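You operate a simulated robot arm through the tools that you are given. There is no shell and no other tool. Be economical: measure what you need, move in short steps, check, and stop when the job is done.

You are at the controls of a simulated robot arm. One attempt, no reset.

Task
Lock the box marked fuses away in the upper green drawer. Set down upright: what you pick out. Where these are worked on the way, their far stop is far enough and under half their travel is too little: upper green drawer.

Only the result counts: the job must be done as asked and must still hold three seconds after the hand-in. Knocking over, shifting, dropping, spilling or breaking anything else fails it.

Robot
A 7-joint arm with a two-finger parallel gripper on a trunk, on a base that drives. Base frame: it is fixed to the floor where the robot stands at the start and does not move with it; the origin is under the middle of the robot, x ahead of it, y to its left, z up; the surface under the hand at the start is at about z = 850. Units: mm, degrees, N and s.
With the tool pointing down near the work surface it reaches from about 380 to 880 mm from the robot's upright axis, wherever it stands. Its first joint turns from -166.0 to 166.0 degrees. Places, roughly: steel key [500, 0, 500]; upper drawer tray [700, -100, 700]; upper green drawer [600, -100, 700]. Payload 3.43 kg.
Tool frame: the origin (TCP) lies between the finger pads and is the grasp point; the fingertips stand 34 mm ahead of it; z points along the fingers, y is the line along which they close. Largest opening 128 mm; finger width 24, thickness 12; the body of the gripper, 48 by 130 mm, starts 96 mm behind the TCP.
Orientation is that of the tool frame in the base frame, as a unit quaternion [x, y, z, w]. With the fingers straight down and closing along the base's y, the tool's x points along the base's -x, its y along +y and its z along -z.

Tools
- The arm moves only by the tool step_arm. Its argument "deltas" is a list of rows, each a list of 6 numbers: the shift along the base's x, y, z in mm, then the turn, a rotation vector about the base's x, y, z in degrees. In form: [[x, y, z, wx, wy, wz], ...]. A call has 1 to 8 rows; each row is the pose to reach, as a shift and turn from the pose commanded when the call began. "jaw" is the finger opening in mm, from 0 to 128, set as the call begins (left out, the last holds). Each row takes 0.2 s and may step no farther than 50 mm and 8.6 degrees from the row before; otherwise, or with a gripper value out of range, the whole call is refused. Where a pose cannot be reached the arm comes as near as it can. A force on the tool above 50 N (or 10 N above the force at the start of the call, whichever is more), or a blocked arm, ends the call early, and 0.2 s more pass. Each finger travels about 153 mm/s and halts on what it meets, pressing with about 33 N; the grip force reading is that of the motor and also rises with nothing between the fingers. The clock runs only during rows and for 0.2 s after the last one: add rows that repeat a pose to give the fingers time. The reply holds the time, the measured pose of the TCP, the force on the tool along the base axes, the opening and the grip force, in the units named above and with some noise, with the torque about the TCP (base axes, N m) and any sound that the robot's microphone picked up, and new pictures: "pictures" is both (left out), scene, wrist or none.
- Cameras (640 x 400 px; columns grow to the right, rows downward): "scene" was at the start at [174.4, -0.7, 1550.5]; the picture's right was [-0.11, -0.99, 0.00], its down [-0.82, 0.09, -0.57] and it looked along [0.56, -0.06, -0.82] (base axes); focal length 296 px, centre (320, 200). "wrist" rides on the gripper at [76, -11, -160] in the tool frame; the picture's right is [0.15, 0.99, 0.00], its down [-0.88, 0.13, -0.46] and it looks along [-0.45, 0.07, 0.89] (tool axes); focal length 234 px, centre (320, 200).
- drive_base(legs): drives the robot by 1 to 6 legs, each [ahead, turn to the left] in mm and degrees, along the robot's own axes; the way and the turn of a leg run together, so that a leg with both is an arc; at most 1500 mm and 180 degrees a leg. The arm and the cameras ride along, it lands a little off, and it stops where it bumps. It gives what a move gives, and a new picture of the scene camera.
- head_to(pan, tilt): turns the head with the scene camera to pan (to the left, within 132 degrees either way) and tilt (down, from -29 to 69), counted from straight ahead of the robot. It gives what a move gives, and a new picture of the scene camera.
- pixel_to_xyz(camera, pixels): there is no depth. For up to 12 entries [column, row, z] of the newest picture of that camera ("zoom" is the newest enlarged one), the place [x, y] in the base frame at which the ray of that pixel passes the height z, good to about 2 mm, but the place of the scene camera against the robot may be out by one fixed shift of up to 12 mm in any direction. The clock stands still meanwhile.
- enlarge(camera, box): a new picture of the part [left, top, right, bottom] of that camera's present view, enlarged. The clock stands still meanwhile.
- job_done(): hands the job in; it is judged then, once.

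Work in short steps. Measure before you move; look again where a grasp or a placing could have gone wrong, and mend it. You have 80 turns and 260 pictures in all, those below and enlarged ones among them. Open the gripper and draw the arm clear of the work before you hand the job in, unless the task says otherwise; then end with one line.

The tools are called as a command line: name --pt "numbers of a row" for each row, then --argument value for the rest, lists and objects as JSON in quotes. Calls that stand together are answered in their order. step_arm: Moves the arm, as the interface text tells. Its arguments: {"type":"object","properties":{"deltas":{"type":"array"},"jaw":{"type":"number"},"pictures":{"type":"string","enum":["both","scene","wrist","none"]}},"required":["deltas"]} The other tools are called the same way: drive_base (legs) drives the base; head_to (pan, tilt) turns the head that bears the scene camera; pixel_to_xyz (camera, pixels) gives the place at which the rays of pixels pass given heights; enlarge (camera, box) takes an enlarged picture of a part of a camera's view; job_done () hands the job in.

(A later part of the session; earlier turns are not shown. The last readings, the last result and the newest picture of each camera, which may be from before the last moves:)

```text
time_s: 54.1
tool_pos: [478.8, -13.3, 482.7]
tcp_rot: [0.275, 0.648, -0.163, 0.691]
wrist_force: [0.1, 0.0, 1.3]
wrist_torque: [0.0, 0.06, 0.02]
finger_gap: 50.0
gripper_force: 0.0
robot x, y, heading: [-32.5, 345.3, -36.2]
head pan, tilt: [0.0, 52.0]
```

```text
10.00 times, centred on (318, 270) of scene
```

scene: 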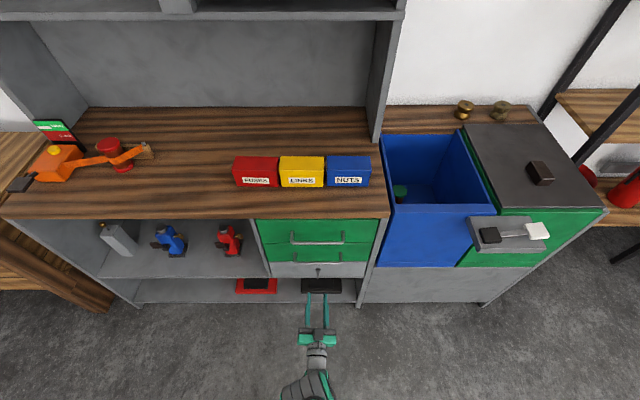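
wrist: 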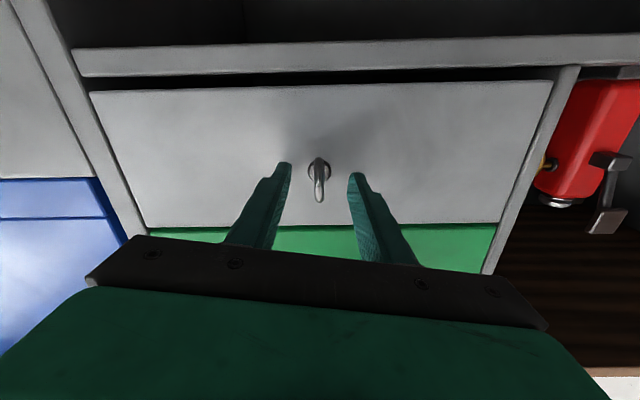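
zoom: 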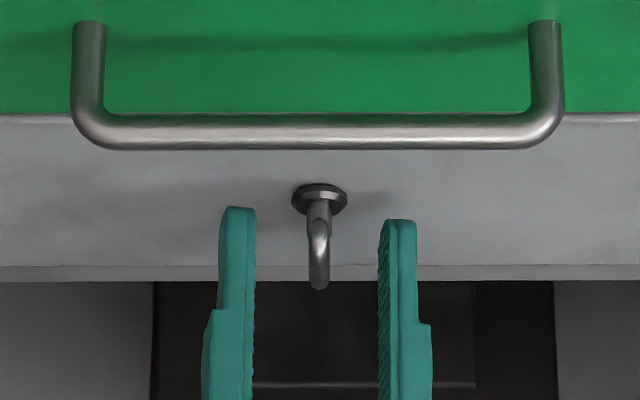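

The pose is fully reached and the fingers straddle the bow. I close on it.

step_arm --pt "0 0 0 0 0 0" --pt "0 0 0 0 0 0" --pt "0 0 0 0 0 0" --jaw 0 --pictures "wrist"

enlarge --camera "scene" --box '[286, 250, 350, 290]'

```text
time_s: 54.9
tool_pos: [477.2, -14.5, 482.8]
tcp_rot: [0.276, 0.648, -0.163, 0.691]
wrist_force: [-6.8, -12.4, -3.2]
wrist_torque: [0.11, 0.21, 0.85]
finger_gap: 10.0
gripper_force: 43.8
robot x, y, heading: [-34.7, 347.1, -36.0]
head pan, tilt: [0.0, 52.0]
```

wrist: 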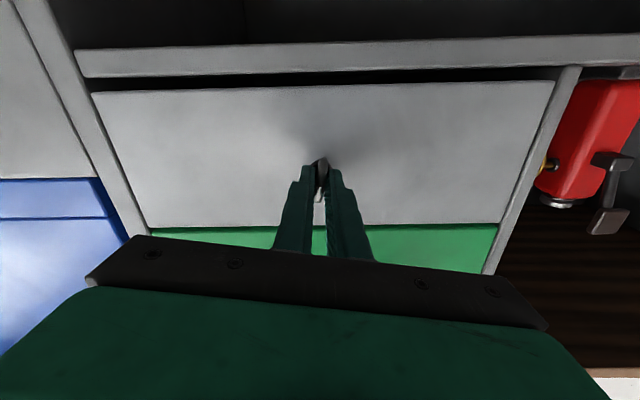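

```text
10.00 times, centred on (318, 270) of scene
```

zoom: 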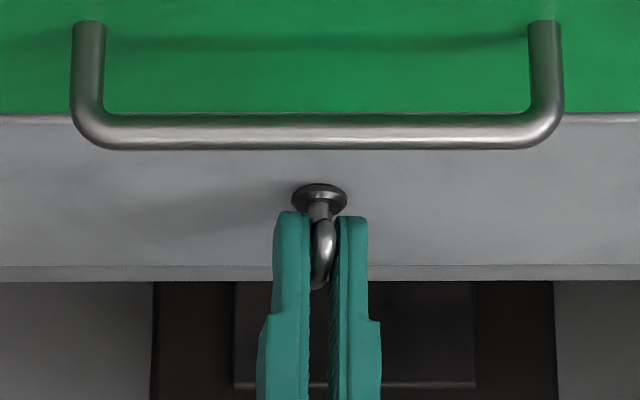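

The bow is gripped (gap 10). I turn it clockwise (positive about f), which is the free roll direction, and watch the torque.

step_arm --pt "0 0 0 4.87 -3.5 0" --pt "0 0 0 9.7 -7 0" --pt "0 0 0 14.6 -10.5 0" --pt "0 0 0 19.5 -14 0" --pt "0 0 0 24.3 -17.5 0" --pictures "wrist"

```text
time_s: 56.1
tool_pos: [478.1, -14.3, 481.5]
tcp_rot: [0.437, 0.554, 0.018, 0.708]
wrist_force: [-22.8, -25.2, -5.2]
wrist_torque: [-0.69, -0.84, -0.34]
finger_gap: 9.9
gripper_force: 43.8
robot x, y, heading: [-37.7, 352.0, -35.9]
head pan, tilt: [0.0, 52.0]
```

wrist: 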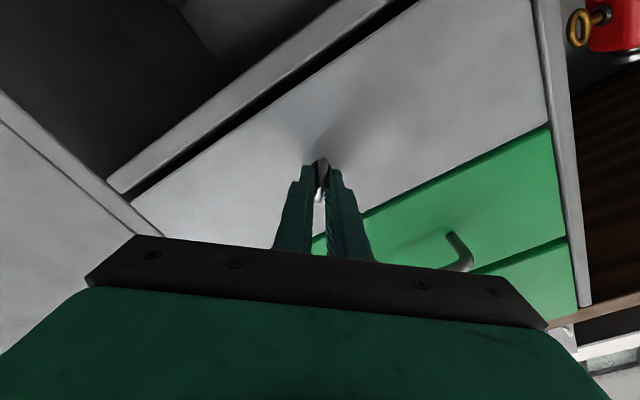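

The key turns with the gripper (30° so far). I continue, easing 2 mm to the right to relieve the side force.

step_arm --pt "-1.2 -1.6 0 5.7 -4.1 0" --pt "-1.2 -1.6 0 11.4 -8.2 0" --pt "-1.2 -1.6 0 17 -12.3 0" --pt "-1.2 -1.6 0 22.7 -16.4 0" --pt "-1.2 -1.6 0 28.4 -20.5 0" --pictures "wrist"

```text
time_s: 57.3
tool_pos: [477.6, -14.3, 479.7]
tcp_rot: [0.585, 0.399, 0.232, 0.667]
wrist_force: [-31.0, -3.2, -8.4]
wrist_torque: [-0.57, -0.75, -0.3]
finger_gap: 10.0
gripper_force: 43.3
robot x, y, heading: [-33.3, 349.1, -36.1]
head pan, tilt: [0.0, 52.0]
```

wrist: 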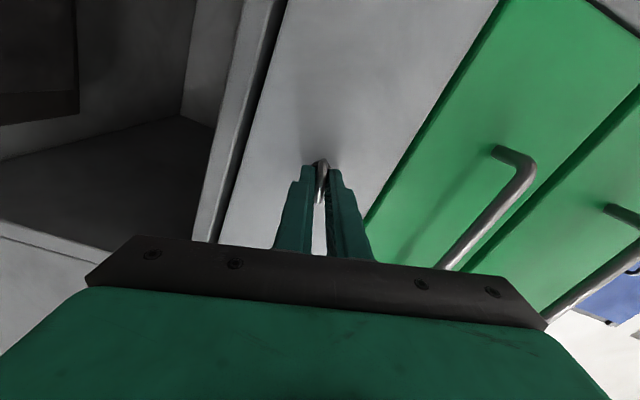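

65° done with no stop felt. I continue to about 92°.

step_arm --pt "0 0 0 5.7 -4.1 0" --pt "0 0 0 11.4 -8.2 0" --pt "0 0 0 17 -12.3 0" --pt "0 0 0 22 -15.8 0" --pt "0 0 0 22 -15.8 0" --pictures "wrist"

enlarge --camera "scene" --box '[286, 250, 350, 290]'

```text
time_s: 58.5
tool_pos: [479.2, -14.7, 481.3]
tcp_rot: [0.664, 0.254, 0.38, 0.592]
wrist_force: [-22.7, -14.1, -26.5]
wrist_torque: [-1.41, 0.22, 0.4]
finger_gap: 14.6
gripper_force: 45.4
robot x, y, heading: [-32.5, 343.8, -35.6]
head pan, tilt: [0.0, 52.0]
```

wrist: 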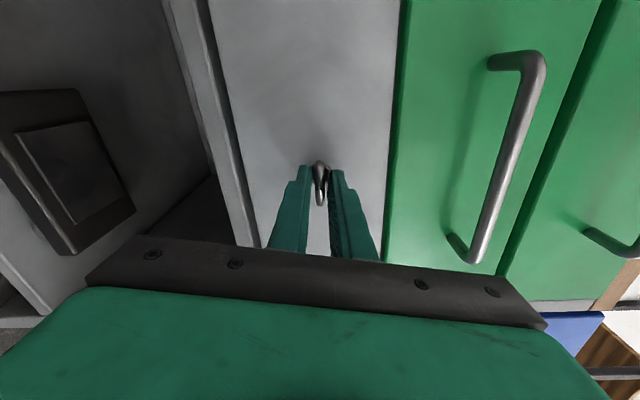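

```text
10.00 times, centred on (318, 270) of scene
```

zoom: 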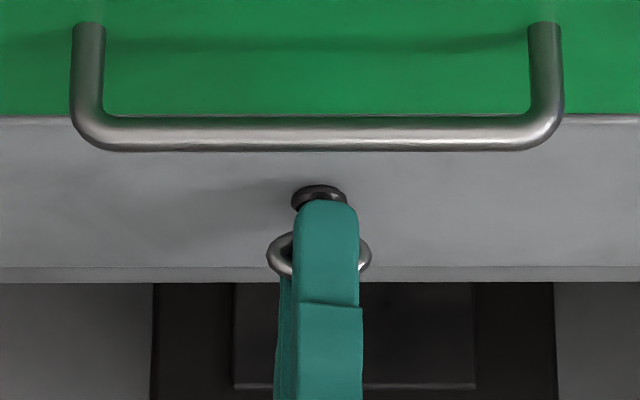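

The jaws spread to 14.6 with about 1.3 N m of torque: the key is at its stop and looks horizontal. I open, back off and look at the key.

step_arm --pt "0 0 0 -4 2.9 0" --pt "0 0 0 -9 6.5 0" --pt "0 0 0 -9 6.5 0" --pt "-24 17.5 0 -9 6.5 0" --pt "-48 35 0 -9 6.5 0" --pt "-72 52.5 0 -9 6.5 0" --jaw 60 --pictures "wrist"

enlarge --camera "scene" --box '[286, 250, 350, 290]'

```text
time_s: 59.9
tool_pos: [413.5, 34.9, 452.8]
tcp_rot: [0.634, 0.316, 0.321, 0.629]
wrist_force: [0.1, -1.1, 0.2]
wrist_torque: [0.01, -0.01, 0.02]
finger_gap: 60.1
gripper_force: 0.0
out of reach, approached as far as the arm can: row 4, 5, 6
robot x, y, heading: [-36.1, 352.0, -36.0]
head pan, tilt: [0.0, 52.0]
```

wrist: 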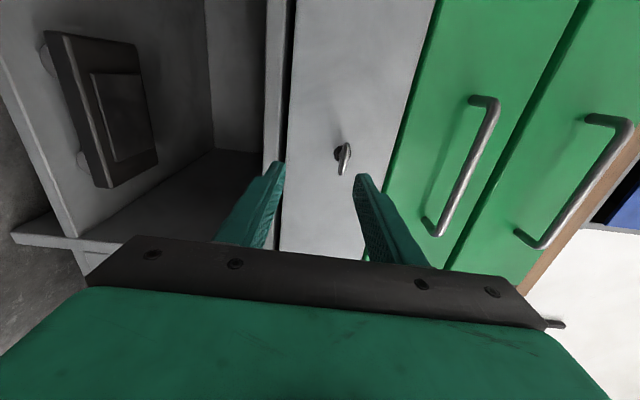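

```text
10.00 times, centred on (318, 270) of scene
```

zoom: 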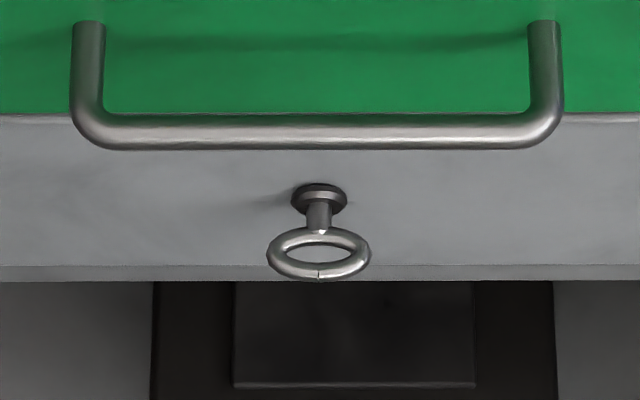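

The key is now horizontal. I rise to the upper handle again (z≈755), keeping clear of the lower one.

step_arm --pt "-6 4 38 0 0 0" --pt "-10 7 76 0 0 0" --pt "-10 7 114 0 0 0" --pt "-10 7 152 0 0 0" --pt "-10 7 190 0 0 0" --pt "-10 7 228 0 0 0" --pt "-10 7 266 0 0 0" --pt "-10 7 302 0 0 0" --pictures "wrist"

```text
time_s: 61.7
tool_pos: [481.6, -16.0, 483.9]
tcp_rot: [0.634, 0.315, 0.321, 0.629]
wrist_force: [-0.8, -0.7, -0.2]
wrist_torque: [0.0, -0.02, 0.0]
finger_gap: 59.9
gripper_force: 0.0
out of reach, approached as far as the arm can: row 1, 2, 3, 4, 5, 6, 7, 8
robot x, y, heading: [-34.6, 350.1, -36.0]
head pan, tilt: [0.0, 52.0]
```

wrist: 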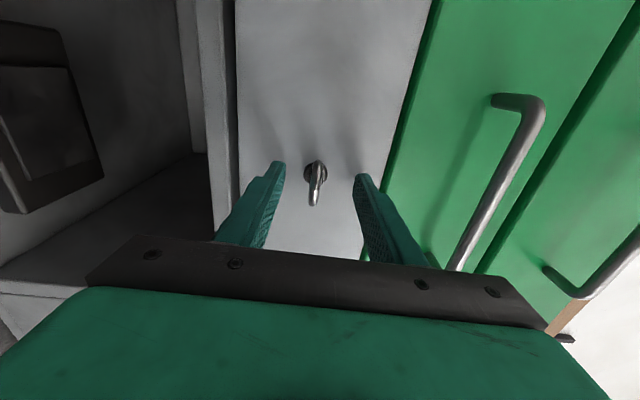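

The arm slid along its limit rather than rising, back toward the key. I look at how the arm stands before going on.

head_to --pan -5 --tilt 69

```text
time_s: 62.5
tool_pos: [481.5, -17.0, 486.1]
tcp_rot: [0.633, 0.315, 0.321, 0.63]
wrist_force: [0.2, 0.1, -0.8]
wrist_torque: [0.0, -0.02, 0.01]
finger_gap: 59.9
gripper_force: 0.1
robot x, y, heading: [-39.2, 347.4, -36.1]
head pan, tilt: [-5.0, 68.8]
```

scene: 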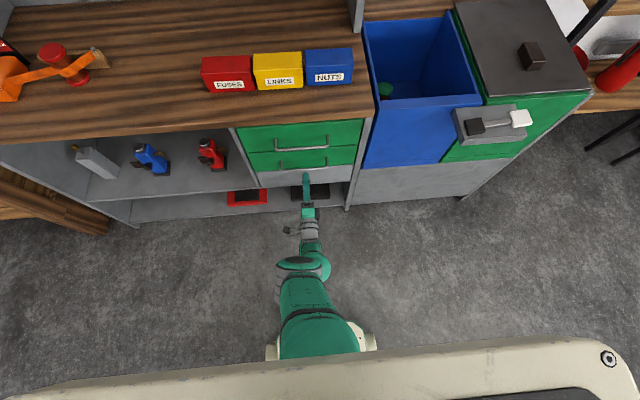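

The arm hangs low with the elbow bent under. I retract while tipping the tool downward (about +l) to free the limited joint, then try rising.

step_arm --pt "-16 11.7 -4 2 2.8 0" --pt "-32 23.4 -8 6 8.3 0" --pt "-48 35 -12 10 13.9 0" --pt "-65 47 -12 14 19.4 0" --pt "-65 47 0 18 25 0" --pt "-65 47 20 18 25 0" --pt "-65 47 50 18 25 0" --pt "-65 47 80 18 25 0" --pictures "scene"

```text
time_s: 63.1
tool_pos: [471.4, -8.5, 449.3]
tcp_rot: [0.672, 0.335, 0.298, 0.589]
wrist_force: [-5.4, 4.3, 42.3]
wrist_torque: [-1.38, -1.42, 0.13]
finger_gap: 83.7
gripper_force: 20.9
out of reach, approached as far as the arm can: row 1, 2, 3
robot x, y, heading: [-37.6, 346.7, -35.7]
head pan, tilt: [-5.0, 68.8]
stopped in row 3: the force on the tool passed its limit at 67 N (the readings are from after the stop); the commanded pose is now the measured one
```

scene: 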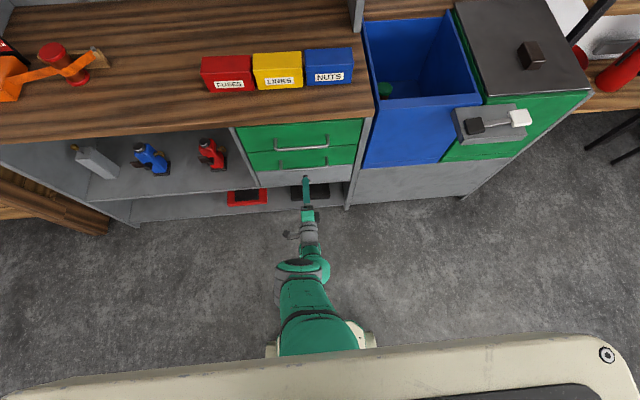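

The upper finger came down on the key's bow. I open the jaws fully to free it, then retract using base drive rather than the arm.

step_arm --pt "0 0 0 0 0 0" --pt "0 0 0 0 0 0" --pt "0 0 0 0 0 0" --jaw 128 --pictures "wrist"

drive_base --legs '[[-150, 0]]'

enlarge --camera "scene" --box '[220, 100, 380, 200]'

```text
time_s: 63.9
tool_pos: [468.6, -5.7, 443.1]
tcp_rot: [0.677, 0.338, 0.297, 0.583]
wrist_force: [-0.2, 0.5, -0.2]
wrist_torque: [0.01, 0.02, 0.01]
finger_gap: 127.9
gripper_force: 0.1
robot x, y, heading: [-35.8, 344.6, -36.0]
head pan, tilt: [-5.0, 68.8]
```

wrist: 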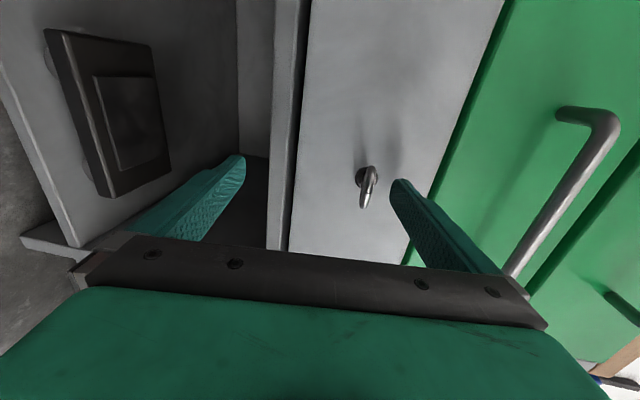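

```text
time_s: 65.3
tool_pos: [353.0, 77.2, 443.0]
tcp_rot: [0.677, 0.337, 0.297, 0.584]
wrist_force: [0.1, 1.1, 0.9]
wrist_torque: [0.02, 0.03, 0.01]
finger_gap: 128.0
gripper_force: 0.0
robot x, y, heading: [-152.9, 433.6, -35.9]
head pan, tilt: [-5.0, 68.8]
```

scene: 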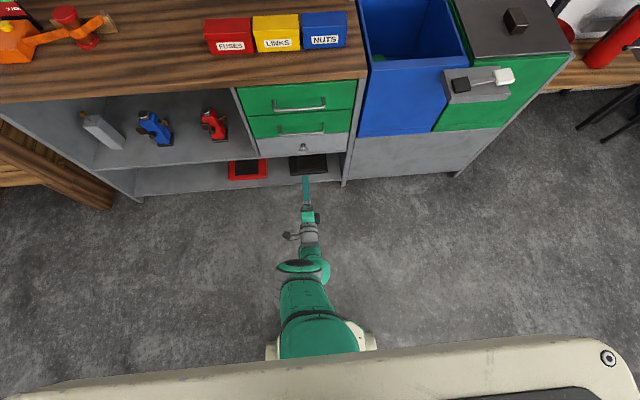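

```text
4.00 times, centred on (300, 150) of scene
```

zoom: 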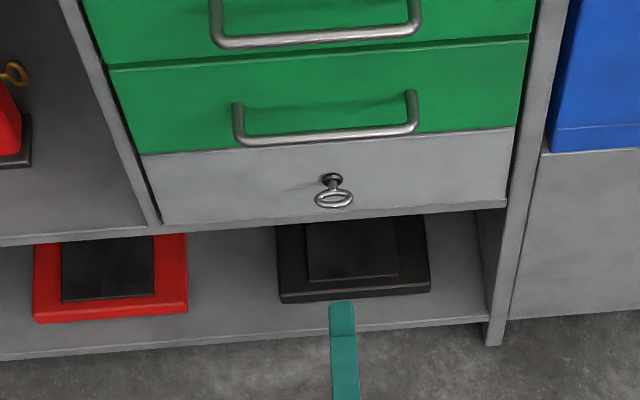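

The key is untouched and the tool is clear. I now try rising with the tool tipped down more.

step_arm --pt "0 0 0 4 5.5 0" --pt "0 0 10 8 11 0" --pt "0 0 30 12 16.6 0" --pt "0 0 55 16 22 0" --pt "0 0 85 16 22 0" --pt "0 0 120 16 22 0" --pt "0 0 150 16 22 0" --pt "0 0 180 16 22 0" --pictures "none"

```text
time_s: 67.1
tool_pos: [450.7, 17.3, 419.3]
tcp_rot: [0.795, 0.398, 0.206, 0.409]
wrist_force: [-5.3, 5.3, -0.4]
wrist_torque: [-0.28, -0.19, 0.14]
finger_gap: 124.8
gripper_force: 0.3
out of reach, approached as far as the arm can: row 1, 2, 3, 4, 5, 6, 7, 8
robot x, y, heading: [-152.0, 434.8, -35.9]
head pan, tilt: [-5.0, 68.8]
```

The arm slid outward again and is lightly touching something. I back the base well away so I can re-pose the arm in free space.

drive_base --legs '[[-450, 0]]'

head_to --pan 0 --tilt 60

```text
time_s: 69.8
tool_pos: [84.5, 286.1, 420.2]
tcp_rot: [0.794, 0.4, 0.208, 0.409]
wrist_force: [0.1, -0.9, -0.7]
wrist_torque: [-0.01, -0.05, 0.01]
finger_gap: 128.1
gripper_force: 0.1
robot x, y, heading: [-520.2, 696.7, -35.6]
head pan, tilt: [-5.0, 68.8]
```

scene: 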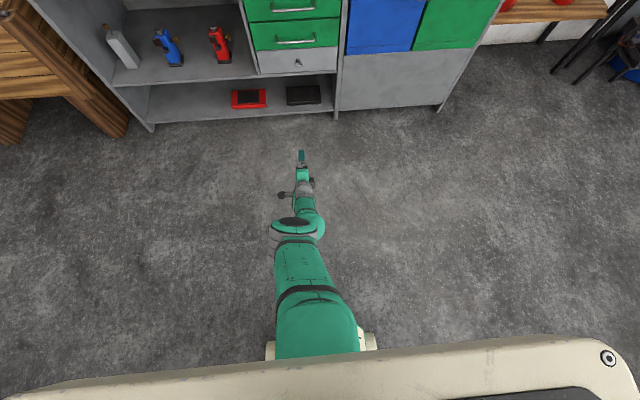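

```text
time_s: 70.5
tool_pos: [85.5, 285.5, 420.2]
tcp_rot: [0.794, 0.399, 0.208, 0.409]
wrist_force: [0.6, 0.2, -0.8]
wrist_torque: [0.01, -0.01, 0.01]
finger_gap: 127.8
gripper_force: 0.1
robot x, y, heading: [-523.8, 697.0, -35.3]
head pan, tilt: [0.0, 60.0]
```

scene: 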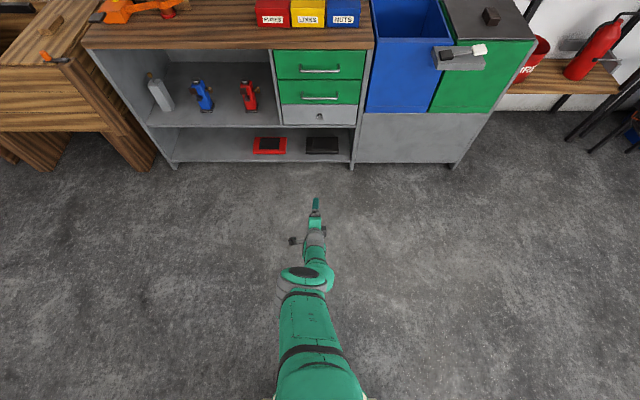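

There is free space all round now. I test moving outward and upward together.

step_arm --pt "20 -14.5 30 0 0 0" --pt "40 -29 60 0 0 0" --pt "60 -43 90 0 0 0" --pt "75 -54 125 0 0 0" --pt "75 -54 165 0 0 0" --pt "75 -54 205 0 0 0" --pt "75 -54 245 0 0 0" --pt "75 -54 280 0 0 0" --pictures "scene"

```text
time_s: 72.3
tool_pos: [240.5, 178.9, 603.0]
tcp_rot: [0.793, 0.4, 0.209, 0.409]
wrist_force: [0.5, 0.2, -0.9]
wrist_torque: [0.01, 0.01, -0.04]
finger_gap: 128.1
gripper_force: 0.2
out of reach, approached as far as the arm can: row 1, 2, 3, 4, 5, 6, 7, 8
robot x, y, heading: [-525.4, 698.3, -35.3]
head pan, tilt: [0.0, 60.0]
```

scene: 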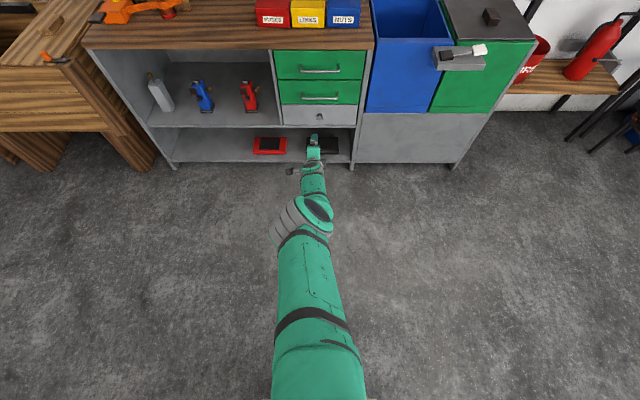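

Tipping down made the limit worse, so I try tipping the tool up (about -l) while lifting, to see if the height frees up.

step_arm --pt "0 0 0 -4.6 -6.4 0" --pt "0 0 10 -9.2 -12.8 0" --pt "-10 7 25 -13.8 -19.2 0" --pt "-20 14 45 -18.4 -25.6 0" --pt "-30 21 65 -23 -32 0" --pt "-40 28 90 -27.6 -38.4 0" --pt "-50 35 115 -32.2 -44.8 0" --pt "-60 42 140 -32.2 -44.8 0" --pictures "scene"

```text
time_s: 74.1
tool_pos: [194.0, 216.7, 731.6]
tcp_rot: [0.513, 0.257, 0.376, 0.728]
wrist_force: [0.8, -0.1, 0.2]
wrist_torque: [0.02, 0.01, -0.01]
finger_gap: 128.1
gripper_force: 0.0
out of reach, approached as far as the arm can: row 1, 2, 3, 4, 5, 6, 7, 8
robot x, y, heading: [-522.7, 695.7, -35.6]
head pan, tilt: [0.0, 60.0]
```

scene: 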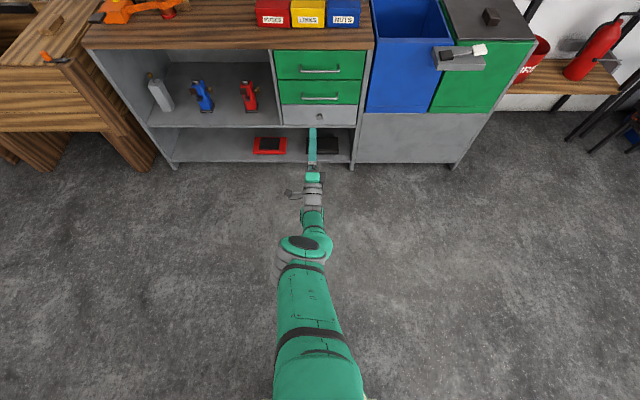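

The recorded poses lie on a sphere of about 912 mm around the shoulder: the arm is stretched straight and stuck there. I move it sideways to the left to make the elbow bend.

step_arm --pt "24 33 0 0 0 0" --pt "48 66 0 0 0 0" --pt "70 100 0 0 0 0" --pt "90 135 0 0 0 0" --pt "105 172 0 0 0 0" --pt "115 210 0 0 0 0" --pt "120 245 0 0 0 0" --pt "120 280 0 0 0 0" --pictures "scene"

```text
time_s: 75.9
tool_pos: [303.7, 496.4, 747.7]
tcp_rot: [0.514, 0.257, 0.375, 0.727]
wrist_force: [-0.7, -1.1, 0.0]
wrist_torque: [-0.03, 0.01, 0.14]
finger_gap: 127.7
gripper_force: 0.1
out of reach, approached as far as the arm can: row 2, 3, 4, 5, 6, 7, 8
robot x, y, heading: [-522.7, 697.7, -35.1]
head pan, tilt: [0.0, 60.0]
```

scene: 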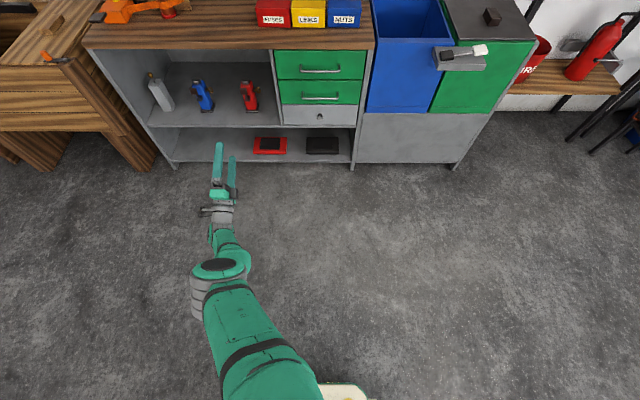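

It is still on the sphere. I command a straight inward pull (back and up) from here to see whether the elbow folds.

step_arm --pt "-25 14 25 -4 -5.6 0" --pt "-50 28 50 -8 -11.2 0" --pt "-75 42 75 -12 -16.8 0" --pt "-100 56 100 -16 -22.4 0" --pt "-125 70 125 -20 -28 0" --pt "-150 84 150 -24 -33.6 0" --pt "-175 98 175 -28 -39 0" --pt "-200 112 200 -32 -44.8 0" --pictures "scene"

```text
time_s: 77.7
tool_pos: [168.3, 570.9, 871.3]
tcp_rot: [0.186, 0.085, 0.46, 0.864]
wrist_force: [-0.6, 2.8, 0.6]
wrist_torque: [0.21, -0.03, -0.08]
finger_gap: 127.9
gripper_force: 0.1
out of reach, approached as far as the arm can: row 1, 2, 3, 4, 5, 6, 7, 8
robot x, y, heading: [-523.1, 699.1, -35.7]
head pan, tilt: [0.0, 60.0]
```

scene: 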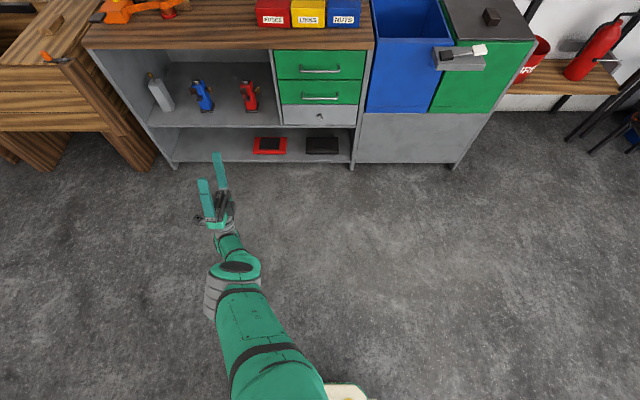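

Still stuck. The only direction not yet tried is to the right, the side where the elbow was at the start; I sweep right with an inward component.

step_arm --pt "-29 -36 5 4 5.6 0" --pt "-57 -75 10 8 11.2 0" --pt "-84 -115 15 12 16.8 0" --pt "-110 -155 20 16 22.4 0" --pt "-137 -195 20 20 28 0" --pt "-163 -235 20 24 33.6 0" --pt "-190 -275 20 28 39 0" --pt "-216 -315 20 32 44.8 0" --pictures "scene"

```text
time_s: 79.5
tool_pos: [72.4, 121.6, 659.9]
tcp_rot: [0.567, 0.277, 0.363, 0.685]
wrist_force: [0.2, 0.3, -0.9]
wrist_torque: [0.05, 0.02, -0.08]
finger_gap: 128.0
gripper_force: 0.1
out of reach, approached as far as the arm can: row 1, 2, 3, 4, 5, 6, 7, 8
robot x, y, heading: [-519.9, 696.4, -35.3]
head pan, tilt: [0.0, 60.0]
```

scene: 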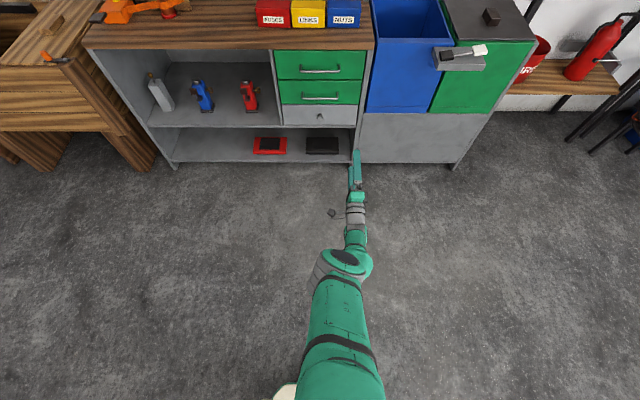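

Every pose still lies on the sphere. The elbow is probably slightly over-extended against its stop, so it first has to stretch outward past straight. I stretch outward, sweep, then pull inward.

step_arm --pt "21 -15 -36 0 0 0" --pt "42 -30 -72 0 0 0" --pt "15 -10 -95 0 0 0" --pt "-12 10 -118 0 0 0" --pt "-38 28 -140 0 0 0" --pt "-60 43 -105 0 0 0" --pt "-81 58 -69 0 0 0" --pt "-102 73 -33 0 0 0" --pictures "none"

```text
time_s: 81.3
tool_pos: [-14.2, 205.7, 626.0]
tcp_rot: [0.566, 0.288, 0.37, 0.679]
wrist_force: [-7.7, -7.2, 0.3]
wrist_torque: [-0.09, 0.22, 1.08]
finger_gap: 128.0
gripper_force: 0.0
out of reach, approached as far as the arm can: row 1, 2, 3, 4, 5, 6
robot x, y, heading: [-520.4, 699.4, -35.7]
head pan, tilt: [0.0, 60.0]
```

The elbow is bending again: the last rows were reachable. I now raise to z≈755, level the tool and move left to the handle's line.

step_arm --pt "-5 4 30 0 0 0" --pt "-10 8 60 0 0 0" --pt "-15 11 90 1.5 2 0" --pt "-20 15 129 3 4 0" --pt "0 40 129 5 6.9 0" --pt "17 70 129 7 9.7 0" --pt "35 100 129 7 9.7 0" --pt "45 119 129 7 9.7 0" --pictures "scene"

```text
time_s: 83.1
tool_pos: [17.8, 312.6, 750.1]
tcp_rot: [0.639, 0.311, 0.327, 0.623]
wrist_force: [-0.9, -0.7, -0.9]
wrist_torque: [0.02, 0.03, -0.01]
finger_gap: 128.0
gripper_force: 0.1
robot x, y, heading: [-521.2, 697.0, -35.7]
head pan, tilt: [0.0, 60.0]
```

scene: 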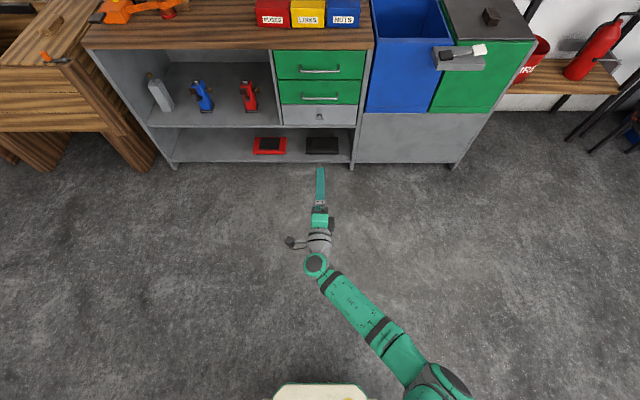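

The arm is in a healthy posture again, with the elbow to the right. I drive 500 mm ahead toward the drawer, with the tool level at handle height.

drive_base --legs '[[500, 0]]'

step_arm --pt "0 0 5 0 0 0" --pt "0 0 5 0 0 0" --jaw 90 --pictures "wrist"

```text
time_s: 86.0
tool_pos: [416.1, 20.7, 749.1]
tcp_rot: [0.64, 0.31, 0.325, 0.624]
wrist_force: [-0.2, 0.0, 0.2]
wrist_torque: [0.0, 0.02, 0.0]
finger_gap: 128.1
gripper_force: 0.0
robot x, y, heading: [-120.5, 410.4, -36.2]
head pan, tilt: [0.0, 60.0]
```

scene: 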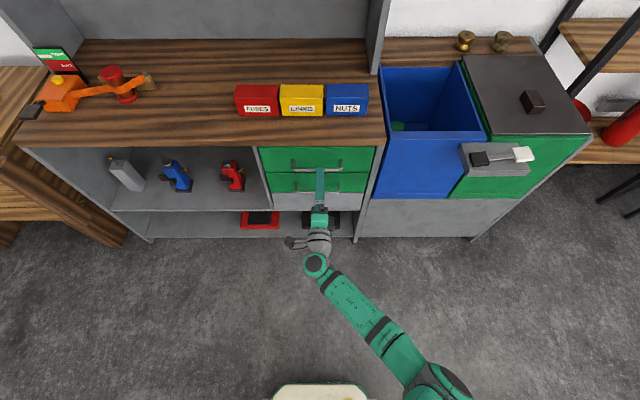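

```text
time_s: 86.6
tool_pos: [417.9, 19.2, 754.7]
tcp_rot: [0.64, 0.31, 0.324, 0.624]
wrist_force: [0.0, 0.3, 0.3]
wrist_torque: [-0.01, 0.01, -0.03]
finger_gap: 90.0
gripper_force: 0.0
robot x, y, heading: [-120.1, 407.3, -36.0]
head pan, tilt: [0.0, 60.0]
```

wrist: 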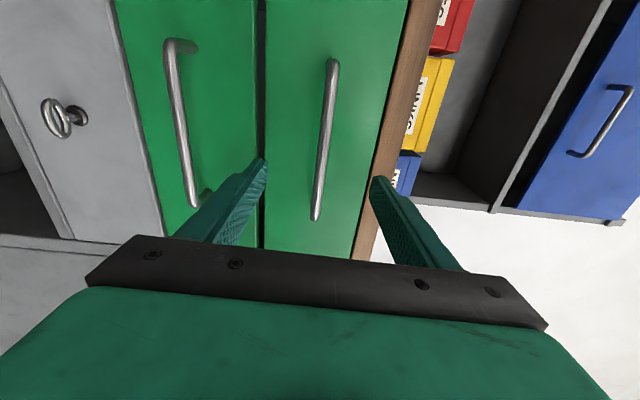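

Aligned with the handle. I advance 75 mm and 10 mm left, and grip the bar.

step_arm --pt "20 -7 0 0 0 0" --pt "44 -21 0 0 0 0" --pt "67 -36 0 0 0 0" --pt "67 -36 0 0 0 0" --pictures "none"

step_arm --pt "0 0 0 0 0 0" --pt "0 0 0 0 0 0" --pt "0 0 0 0 0 0" --jaw 0 --pictures "wrist"

step_arm --pt "-3.2 2.3 0 0 0 0" --pt "-8.1 5.9 0 0 0 0" --pt "-16 11.7 0 0 0 0" --pt "-24 17.5 0 0 0 0" --pictures "scene"

```text
time_s: 87.6
tool_pos: [483.3, -16.6, 754.7]
tcp_rot: [0.64, 0.309, 0.325, 0.624]
wrist_force: [-0.2, 0.3, -0.2]
wrist_torque: [0.02, 0.01, -0.01]
finger_gap: 89.8
gripper_force: 0.1
robot x, y, heading: [-121.1, 409.2, -36.1]
head pan, tilt: [0.0, 60.0]
```

```text
time_s: 88.4
tool_pos: [483.8, -16.2, 754.2]
tcp_rot: [0.639, 0.309, 0.325, 0.624]
wrist_force: [1.6, 0.0, 5.7]
wrist_torque: [-1.0, 0.68, -0.15]
finger_gap: 11.9
gripper_force: 45.6
robot x, y, heading: [-118.0, 407.3, -36.1]
head pan, tilt: [0.0, 60.0]
```

wrist: 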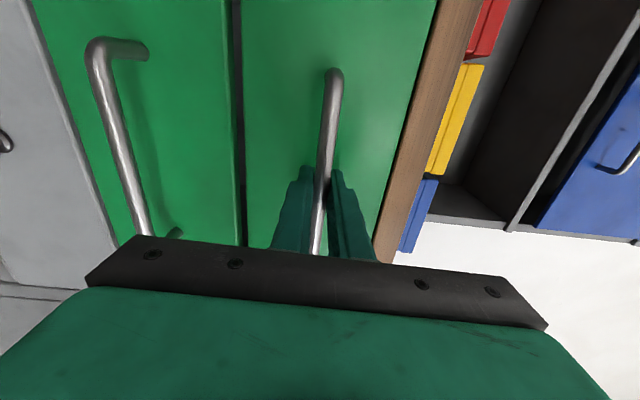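

```text
time_s: 89.4
tool_pos: [460.0, 0.5, 754.7]
tcp_rot: [0.64, 0.308, 0.324, 0.625]
wrist_force: [-4.4, -7.8, 4.9]
wrist_torque: [-0.9, 0.65, 0.15]
finger_gap: 12.1
gripper_force: 45.2
robot x, y, heading: [-122.8, 409.3, -35.9]
head pan, tilt: [0.0, 60.0]
```

scene: 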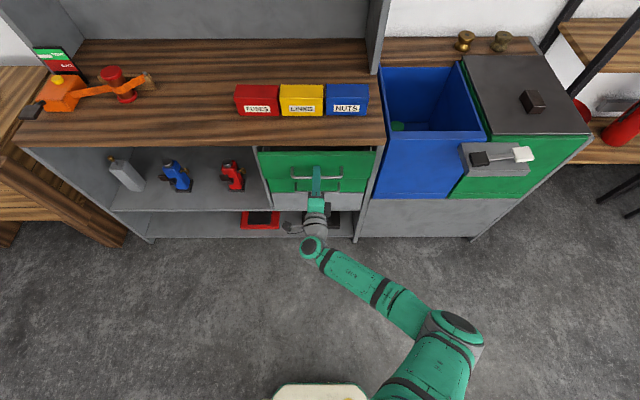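

The drawer is sliding out. I pull 200 mm more.

step_arm --pt "-20 14.6 0 0 0 0" --pt "-40.5 29.2 0 0 0 0" --pt "-61 43.9 0 0 0 0" --pt "-81 58.5 0 0 0 0" --pt "-101 73 0 0 0 0" --pt "-122 87.7 0 0 0 0" --pt "-142 102 0 0 0 0" --pt "-162 117 0 0 0 0" --pictures "scene"

```text
time_s: 91.2
tool_pos: [322.1, 100.3, 755.5]
tcp_rot: [0.641, 0.308, 0.324, 0.624]
wrist_force: [-16.7, -20.3, -12.2]
wrist_torque: [-0.95, 0.62, -0.9]
finger_gap: 12.3
gripper_force: 44.6
out of reach, approached as far as the arm can: row 7, 8
robot x, y, heading: [-121.1, 410.0, -35.8]
head pan, tilt: [0.0, 60.0]
```

scene: 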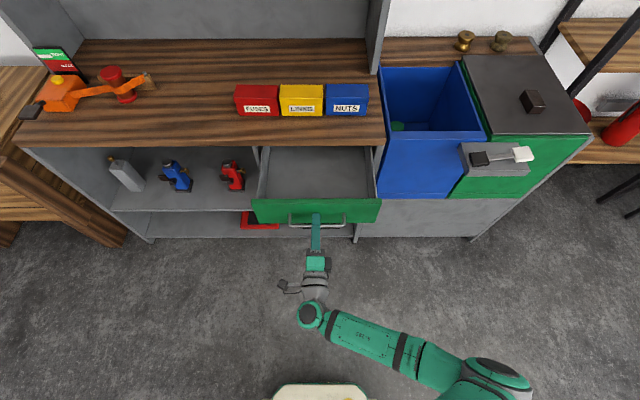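

The drawer is open by 200 mm, with the tray visible. The arm is at its near limit, so I draw it a further 60 mm by backing the base.

drive_base --legs '[[-60, 0]]'

```text
time_s: 92.2
tool_pos: [287.7, 127.4, 754.6]
tcp_rot: [0.64, 0.312, 0.324, 0.623]
wrist_force: [0.7, -0.3, -0.3]
wrist_torque: [-0.93, 0.67, -0.32]
finger_gap: 11.9
gripper_force: 44.9
robot x, y, heading: [-158.8, 436.4, -36.1]
head pan, tilt: [0.0, 60.0]
stopped in leg 1: the force on the tool passed its limit at 92 N (the readings are from after the stop); the commanded pose is now the measured one
```

scene: 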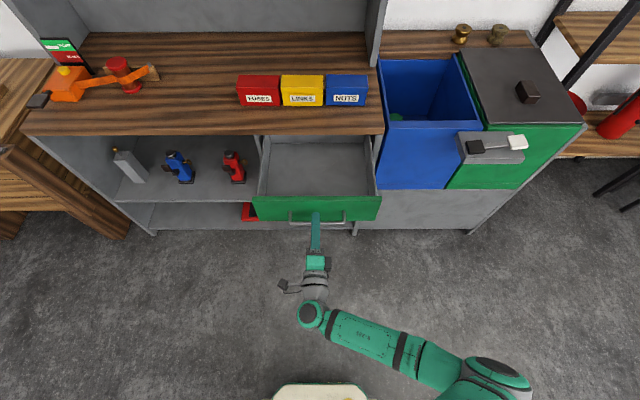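

The stop was felt at about 243 mm of travel, so the drawer is fully open. I release the handle, back the base away 120 mm, and look.

step_arm --pt "0 0 0 0 0 0" --pt "0 0 0 0 0 0" --pt "0 0 0 0 0 0" --jaw 90 --pictures "none"

drive_base --legs '[[-120, 0]]'

step_arm --pt "0 0 40 0 0 0" --pt "0 0 85 4 5.5 0" --pt "0 0 130 8.5 11.8 0" --pt "0 0 175 13 18 0" --pt "0 0 220 17.6 24.3 0" --pt "0 0 260 22 30.5 0" --pt "0 0 290 26.5 36.7 0" --pt "0 0 310 31 43 0" --pictures "none"

step_arm --pt "0 0 0 4.5 6.2 0" --pt "0 0 0 9 12.5 0" --pt "0 0 0 13.5 18.7 0" --pt "0 0 0 18 25 0" --pt "0 0 0 21.6 30 0" --pt "0 0 0 21.6 30 0" --jaw 120

```text
time_s: 93.0
tool_pos: [286.6, 128.7, 755.4]
tcp_rot: [0.641, 0.312, 0.324, 0.622]
wrist_force: [-0.6, 0.3, 1.4]
wrist_torque: [0.03, -0.02, 0.04]
finger_gap: 90.0
gripper_force: 0.2
robot x, y, heading: [-157.4, 436.8, -36.4]
head pan, tilt: [0.0, 60.0]
```

```text
time_s: 94.2
tool_pos: [186.2, 199.9, 754.8]
tcp_rot: [0.641, 0.313, 0.324, 0.622]
wrist_force: [-0.2, 0.2, -0.2]
wrist_torque: [-0.02, 0.01, 0.02]
finger_gap: 89.9
gripper_force: 0.1
robot x, y, heading: [-256.9, 508.1, -36.2]
head pan, tilt: [0.0, 60.0]
```

scene: 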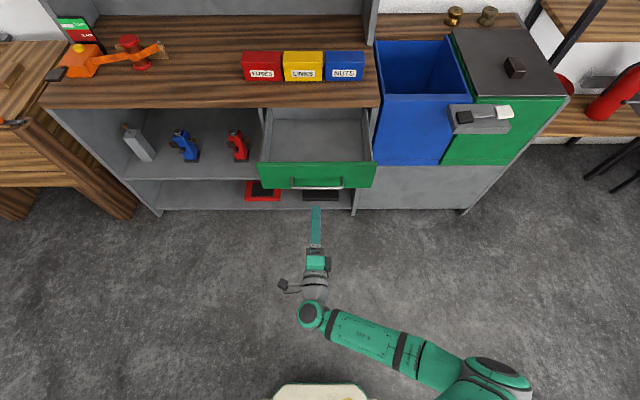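

```text
time_s: 96.0
tool_pos: [190.9, 202.3, 1067.4]
tcp_rot: [0.853, 0.419, 0.139, 0.277]
wrist_force: [-0.8, -1.0, -0.4]
wrist_torque: [0.04, -0.06, 0.01]
finger_gap: 90.1
gripper_force: 0.1
out of reach, approached as far as the arm can: row 5, 6, 7
robot x, y, heading: [-259.9, 506.4, -36.2]
head pan, tilt: [0.0, 60.0]
```

```text
time_s: 97.6
tool_pos: [144.6, 334.1, 1093.4]
tcp_rot: [0.896, 0.437, -0.013, 0.083]
wrist_force: [0.1, -0.6, -0.2]
wrist_torque: [0.06, -0.03, 0.01]
finger_gap: 120.3
gripper_force: 0.0
out of reach, approached as far as the arm can: row 1, 2, 3, 4, 5, 6
robot x, y, heading: [-254.9, 509.0, -35.8]
head pan, tilt: [0.0, 60.0]
stopped in row 6: the arm was blocked; the commanded pose is now the measured one
```

scene: 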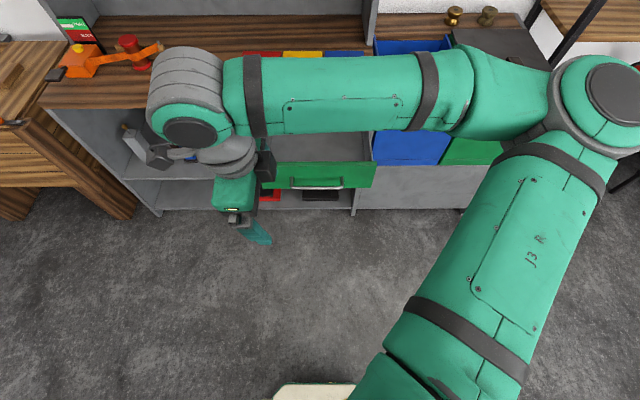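
wrist: 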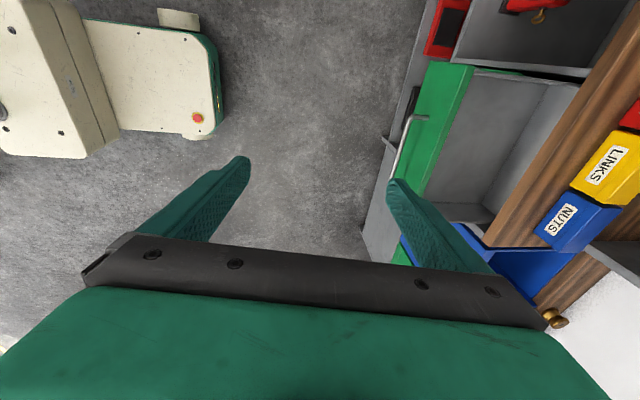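

The tool is nearly straight down, with the closing direction along f as wanted, but a bit folded. I extend forward 150 mm, where there is room, and correct the last 10° of tilt.

step_arm --pt "24 -18 0 0 0 0" --pt "48 -35 0 0 0 0" --pt "73 -53 0 0 0 0" --pt "97 -70 0 2 0.7 0" --pt "122 -88 0 4 1.4 0" --pt "122 -88 0 6.5 2.1 0" --pt "122 -88 0 9.1 2.8 0" --pt "122 -88 0 9.1 2.8 0" --pictures "wrist"

```text
time_s: 99.4
tool_pos: [225.3, 322.7, 1097.2]
tcp_rot: [0.922, 0.38, 0.015, 0.071]
wrist_force: [-1.0, -0.1, 0.0]
wrist_torque: [0.04, -0.01, 0.03]
finger_gap: 120.1
gripper_force: 0.1
out of reach, approached as far as the arm can: row 1, 2, 3, 4, 5, 6, 7, 8
robot x, y, heading: [-260.4, 510.0, -36.1]
head pan, tilt: [0.0, 60.0]
```

wrist: 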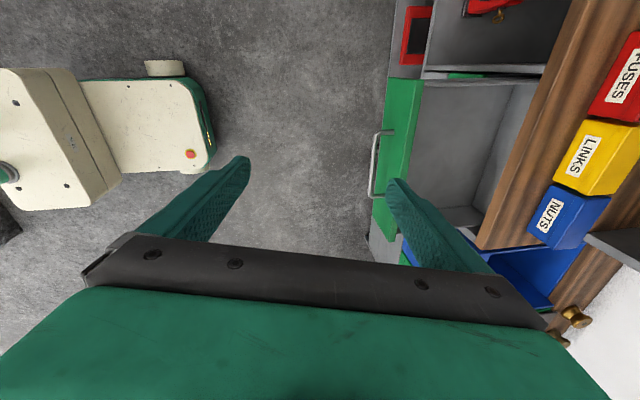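

This is close to a joint limit. Turning the tool about the vertical the other way round gives the same closing line with more joint room, so I yaw +180° in steps at this safe height.

step_arm --pt "0 0 0 0 0 8.5" --pt "0 0 0 0 0 17" --pt "0 0 0 0 0 25.5" --pt "0 0 0 0 0 34" --pt "0 0 0 0 0 42.5" --pt "0 0 0 0 0 51" --pt "0 0 0 0 0 59.5" --pt "0 0 0 0 0 68" --pictures "none"

step_arm --pt "0 0 0 0 0 8.5" --pt "0 0 0 0 0 17" --pt "0 0 0 0 0 25.5" --pt "0 0 0 0 0 34" --pt "0 0 0 0 0 42.5" --pt "0 0 0 0 0 51" --pt "0 0 0 0 0 59.5" --pt "0 0 0 0 0 68" --pictures "none"

step_arm --pt "0 0 0 0 0 8.5" --pt "0 0 0 0 0 17" --pt "0 0 0 0 0 25.5" --pt "0 0 0 0 0 34" --pt "0 0 0 0 0 34"

```text
time_s: 101.2
tool_pos: [38.4, 564.7, 1210.1]
tcp_rot: [0.559, 0.826, 0.047, 0.049]
wrist_force: [1.4, 0.4, 0.0]
wrist_torque: [-0.09, 0.18, 0.02]
finger_gap: 120.0
gripper_force: 0.0
out of reach, approached as far as the arm can: row 1, 2, 3, 4, 5, 6, 7, 8
robot x, y, heading: [-257.4, 511.1, -36.1]
head pan, tilt: [0.0, 60.0]
```

```text
time_s: 102.5
tool_pos: [-84.8, 627.4, 1265.2]
tcp_rot: [0.228, 0.971, 0.068, 0.031]
wrist_force: [11.1, 47.9, 0.3]
wrist_torque: [-6.33, 1.47, -2.29]
finger_gap: 120.2
gripper_force: 0.0
out of reach, approached as far as the arm can: row 1, 2, 3, 4, 5, 6
robot x, y, heading: [-253.1, 508.3, -36.1]
head pan, tilt: [0.0, 60.0]
stopped in row 6: the force on the tool passed its limit at 95 N (the readings are from after the stop); the commanded pose is now the measured one
```

```text
time_s: 102.7
tool_pos: [-85.2, 628.1, 1265.2]
tcp_rot: [0.222, 0.972, 0.067, 0.031]
wrist_force: [22.9, 33.5, -12.7]
wrist_torque: [-3.68, 2.24, -0.69]
finger_gap: 120.2
gripper_force: 0.0
out of reach, approached as far as the arm can: row 1
robot x, y, heading: [-252.3, 509.8, -36.4]
head pan, tilt: [0.0, 60.0]
stopped in row 1: the force on the tool passed its limit at 81 N (the readings are from after the stop); the commanded pose is now the measured one
```

scene: 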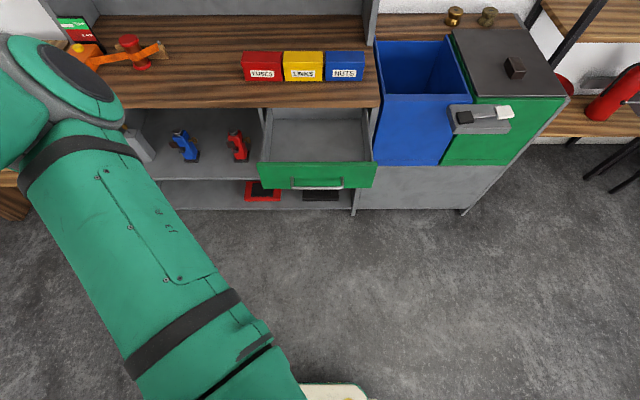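
wrist: 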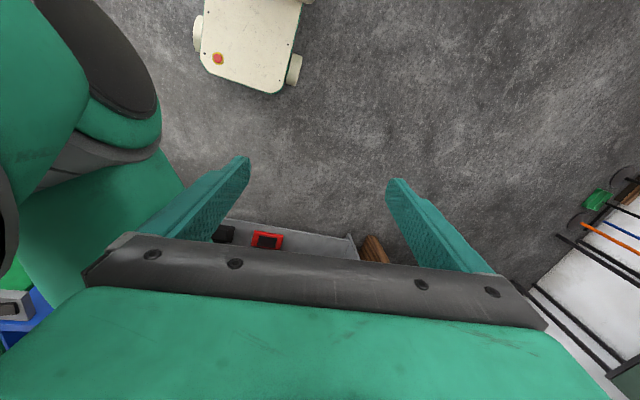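

The arm folded the elbow over to the left, close to the robot's body. I extend it forward to open it up.

step_arm --pt "31 -37 0 0 0 0" --pt "62 -75 0 0 0 0" --pt "94 -113 0 0 0 0" --pt "125 -151 0 0 0 0" --pt "156 -189 0 0 0 0" --pt "187 -227 0 0 0 0" --pt "218 -265 0 0 0 0" --pt "250 -303 0 0 0 0" --pictures "scene"

```text
time_s: 103.0
tool_pos: [-83.6, 628.9, 1265.1]
tcp_rot: [0.225, 0.971, 0.07, 0.032]
wrist_force: [24.8, 40.4, -13.8]
wrist_torque: [-4.48, 2.34, -1.02]
finger_gap: 120.0
gripper_force: 0.1
out of reach, approached as far as the arm can: row 1
robot x, y, heading: [-257.1, 509.0, -36.2]
head pan, tilt: [0.0, 60.0]
stopped in row 1: the force on the tool passed its limit at 91 N (the readings are from after the stop); the commanded pose is now the measured one
```

scene: 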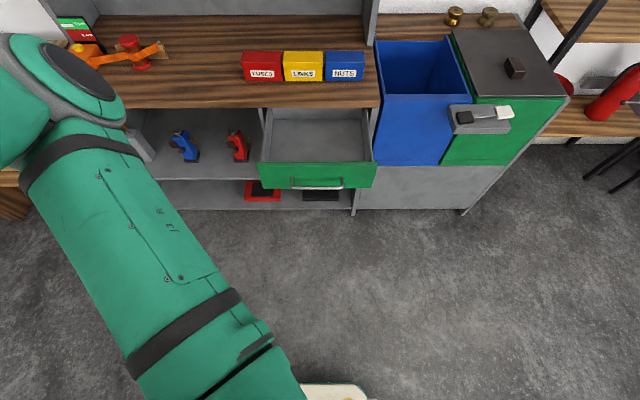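

The gripper is pressing against the upper arm, which lies on its right. I move the tool left, away from it, and see whether the forearm opens.

step_arm --pt "12 16 0 0 0 0" --pt "29 41 0 0 0 0" --pt "47 65 0 0 0 0" --pt "70 97 0 0 0 0" --pt "94 130 0 0 0 0" --pt "117 162 0 0 0 0" --pt "146 203 0 0 0 0" --pt "175 243 0 0 0 0" --pictures "scene"

```text
refused: row 7 steps farther than a row can; nothing moved
```

step_arm --pt "12 16 0 0 0 0" --pt "29 41 0 0 0 0" --pt "47 65 0 0 0 0" --pt "70 97 0 0 0 0" --pt "94 130 0 0 0 0" --pt "117 162 0 0 0 0" --pt "145 201 0 0 0 0" --pt "172 240 0 0 0 0" --pictures "scene"

```text
time_s: 104.8
tool_pos: [-105.7, 761.4, 1237.8]
tcp_rot: [0.225, 0.971, 0.07, 0.032]
wrist_force: [1.1, 0.9, -0.2]
wrist_torque: [-0.01, 0.03, -0.02]
finger_gap: 120.3
gripper_force: 0.1
out of reach, approached as far as the arm can: row 1, 2, 3, 4, 5, 6, 7, 8
robot x, y, heading: [-256.6, 508.0, -36.1]
head pan, tilt: [0.0, 60.0]
```

scene: 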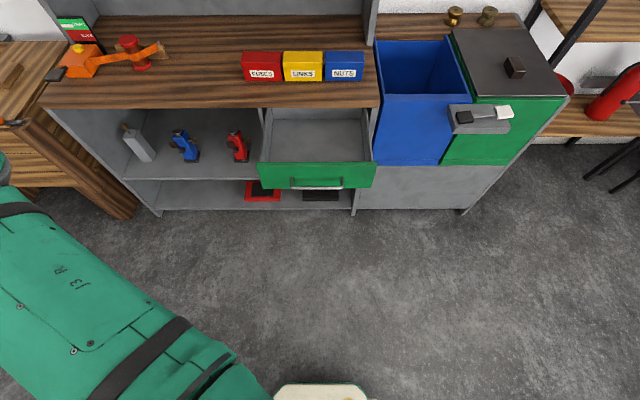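

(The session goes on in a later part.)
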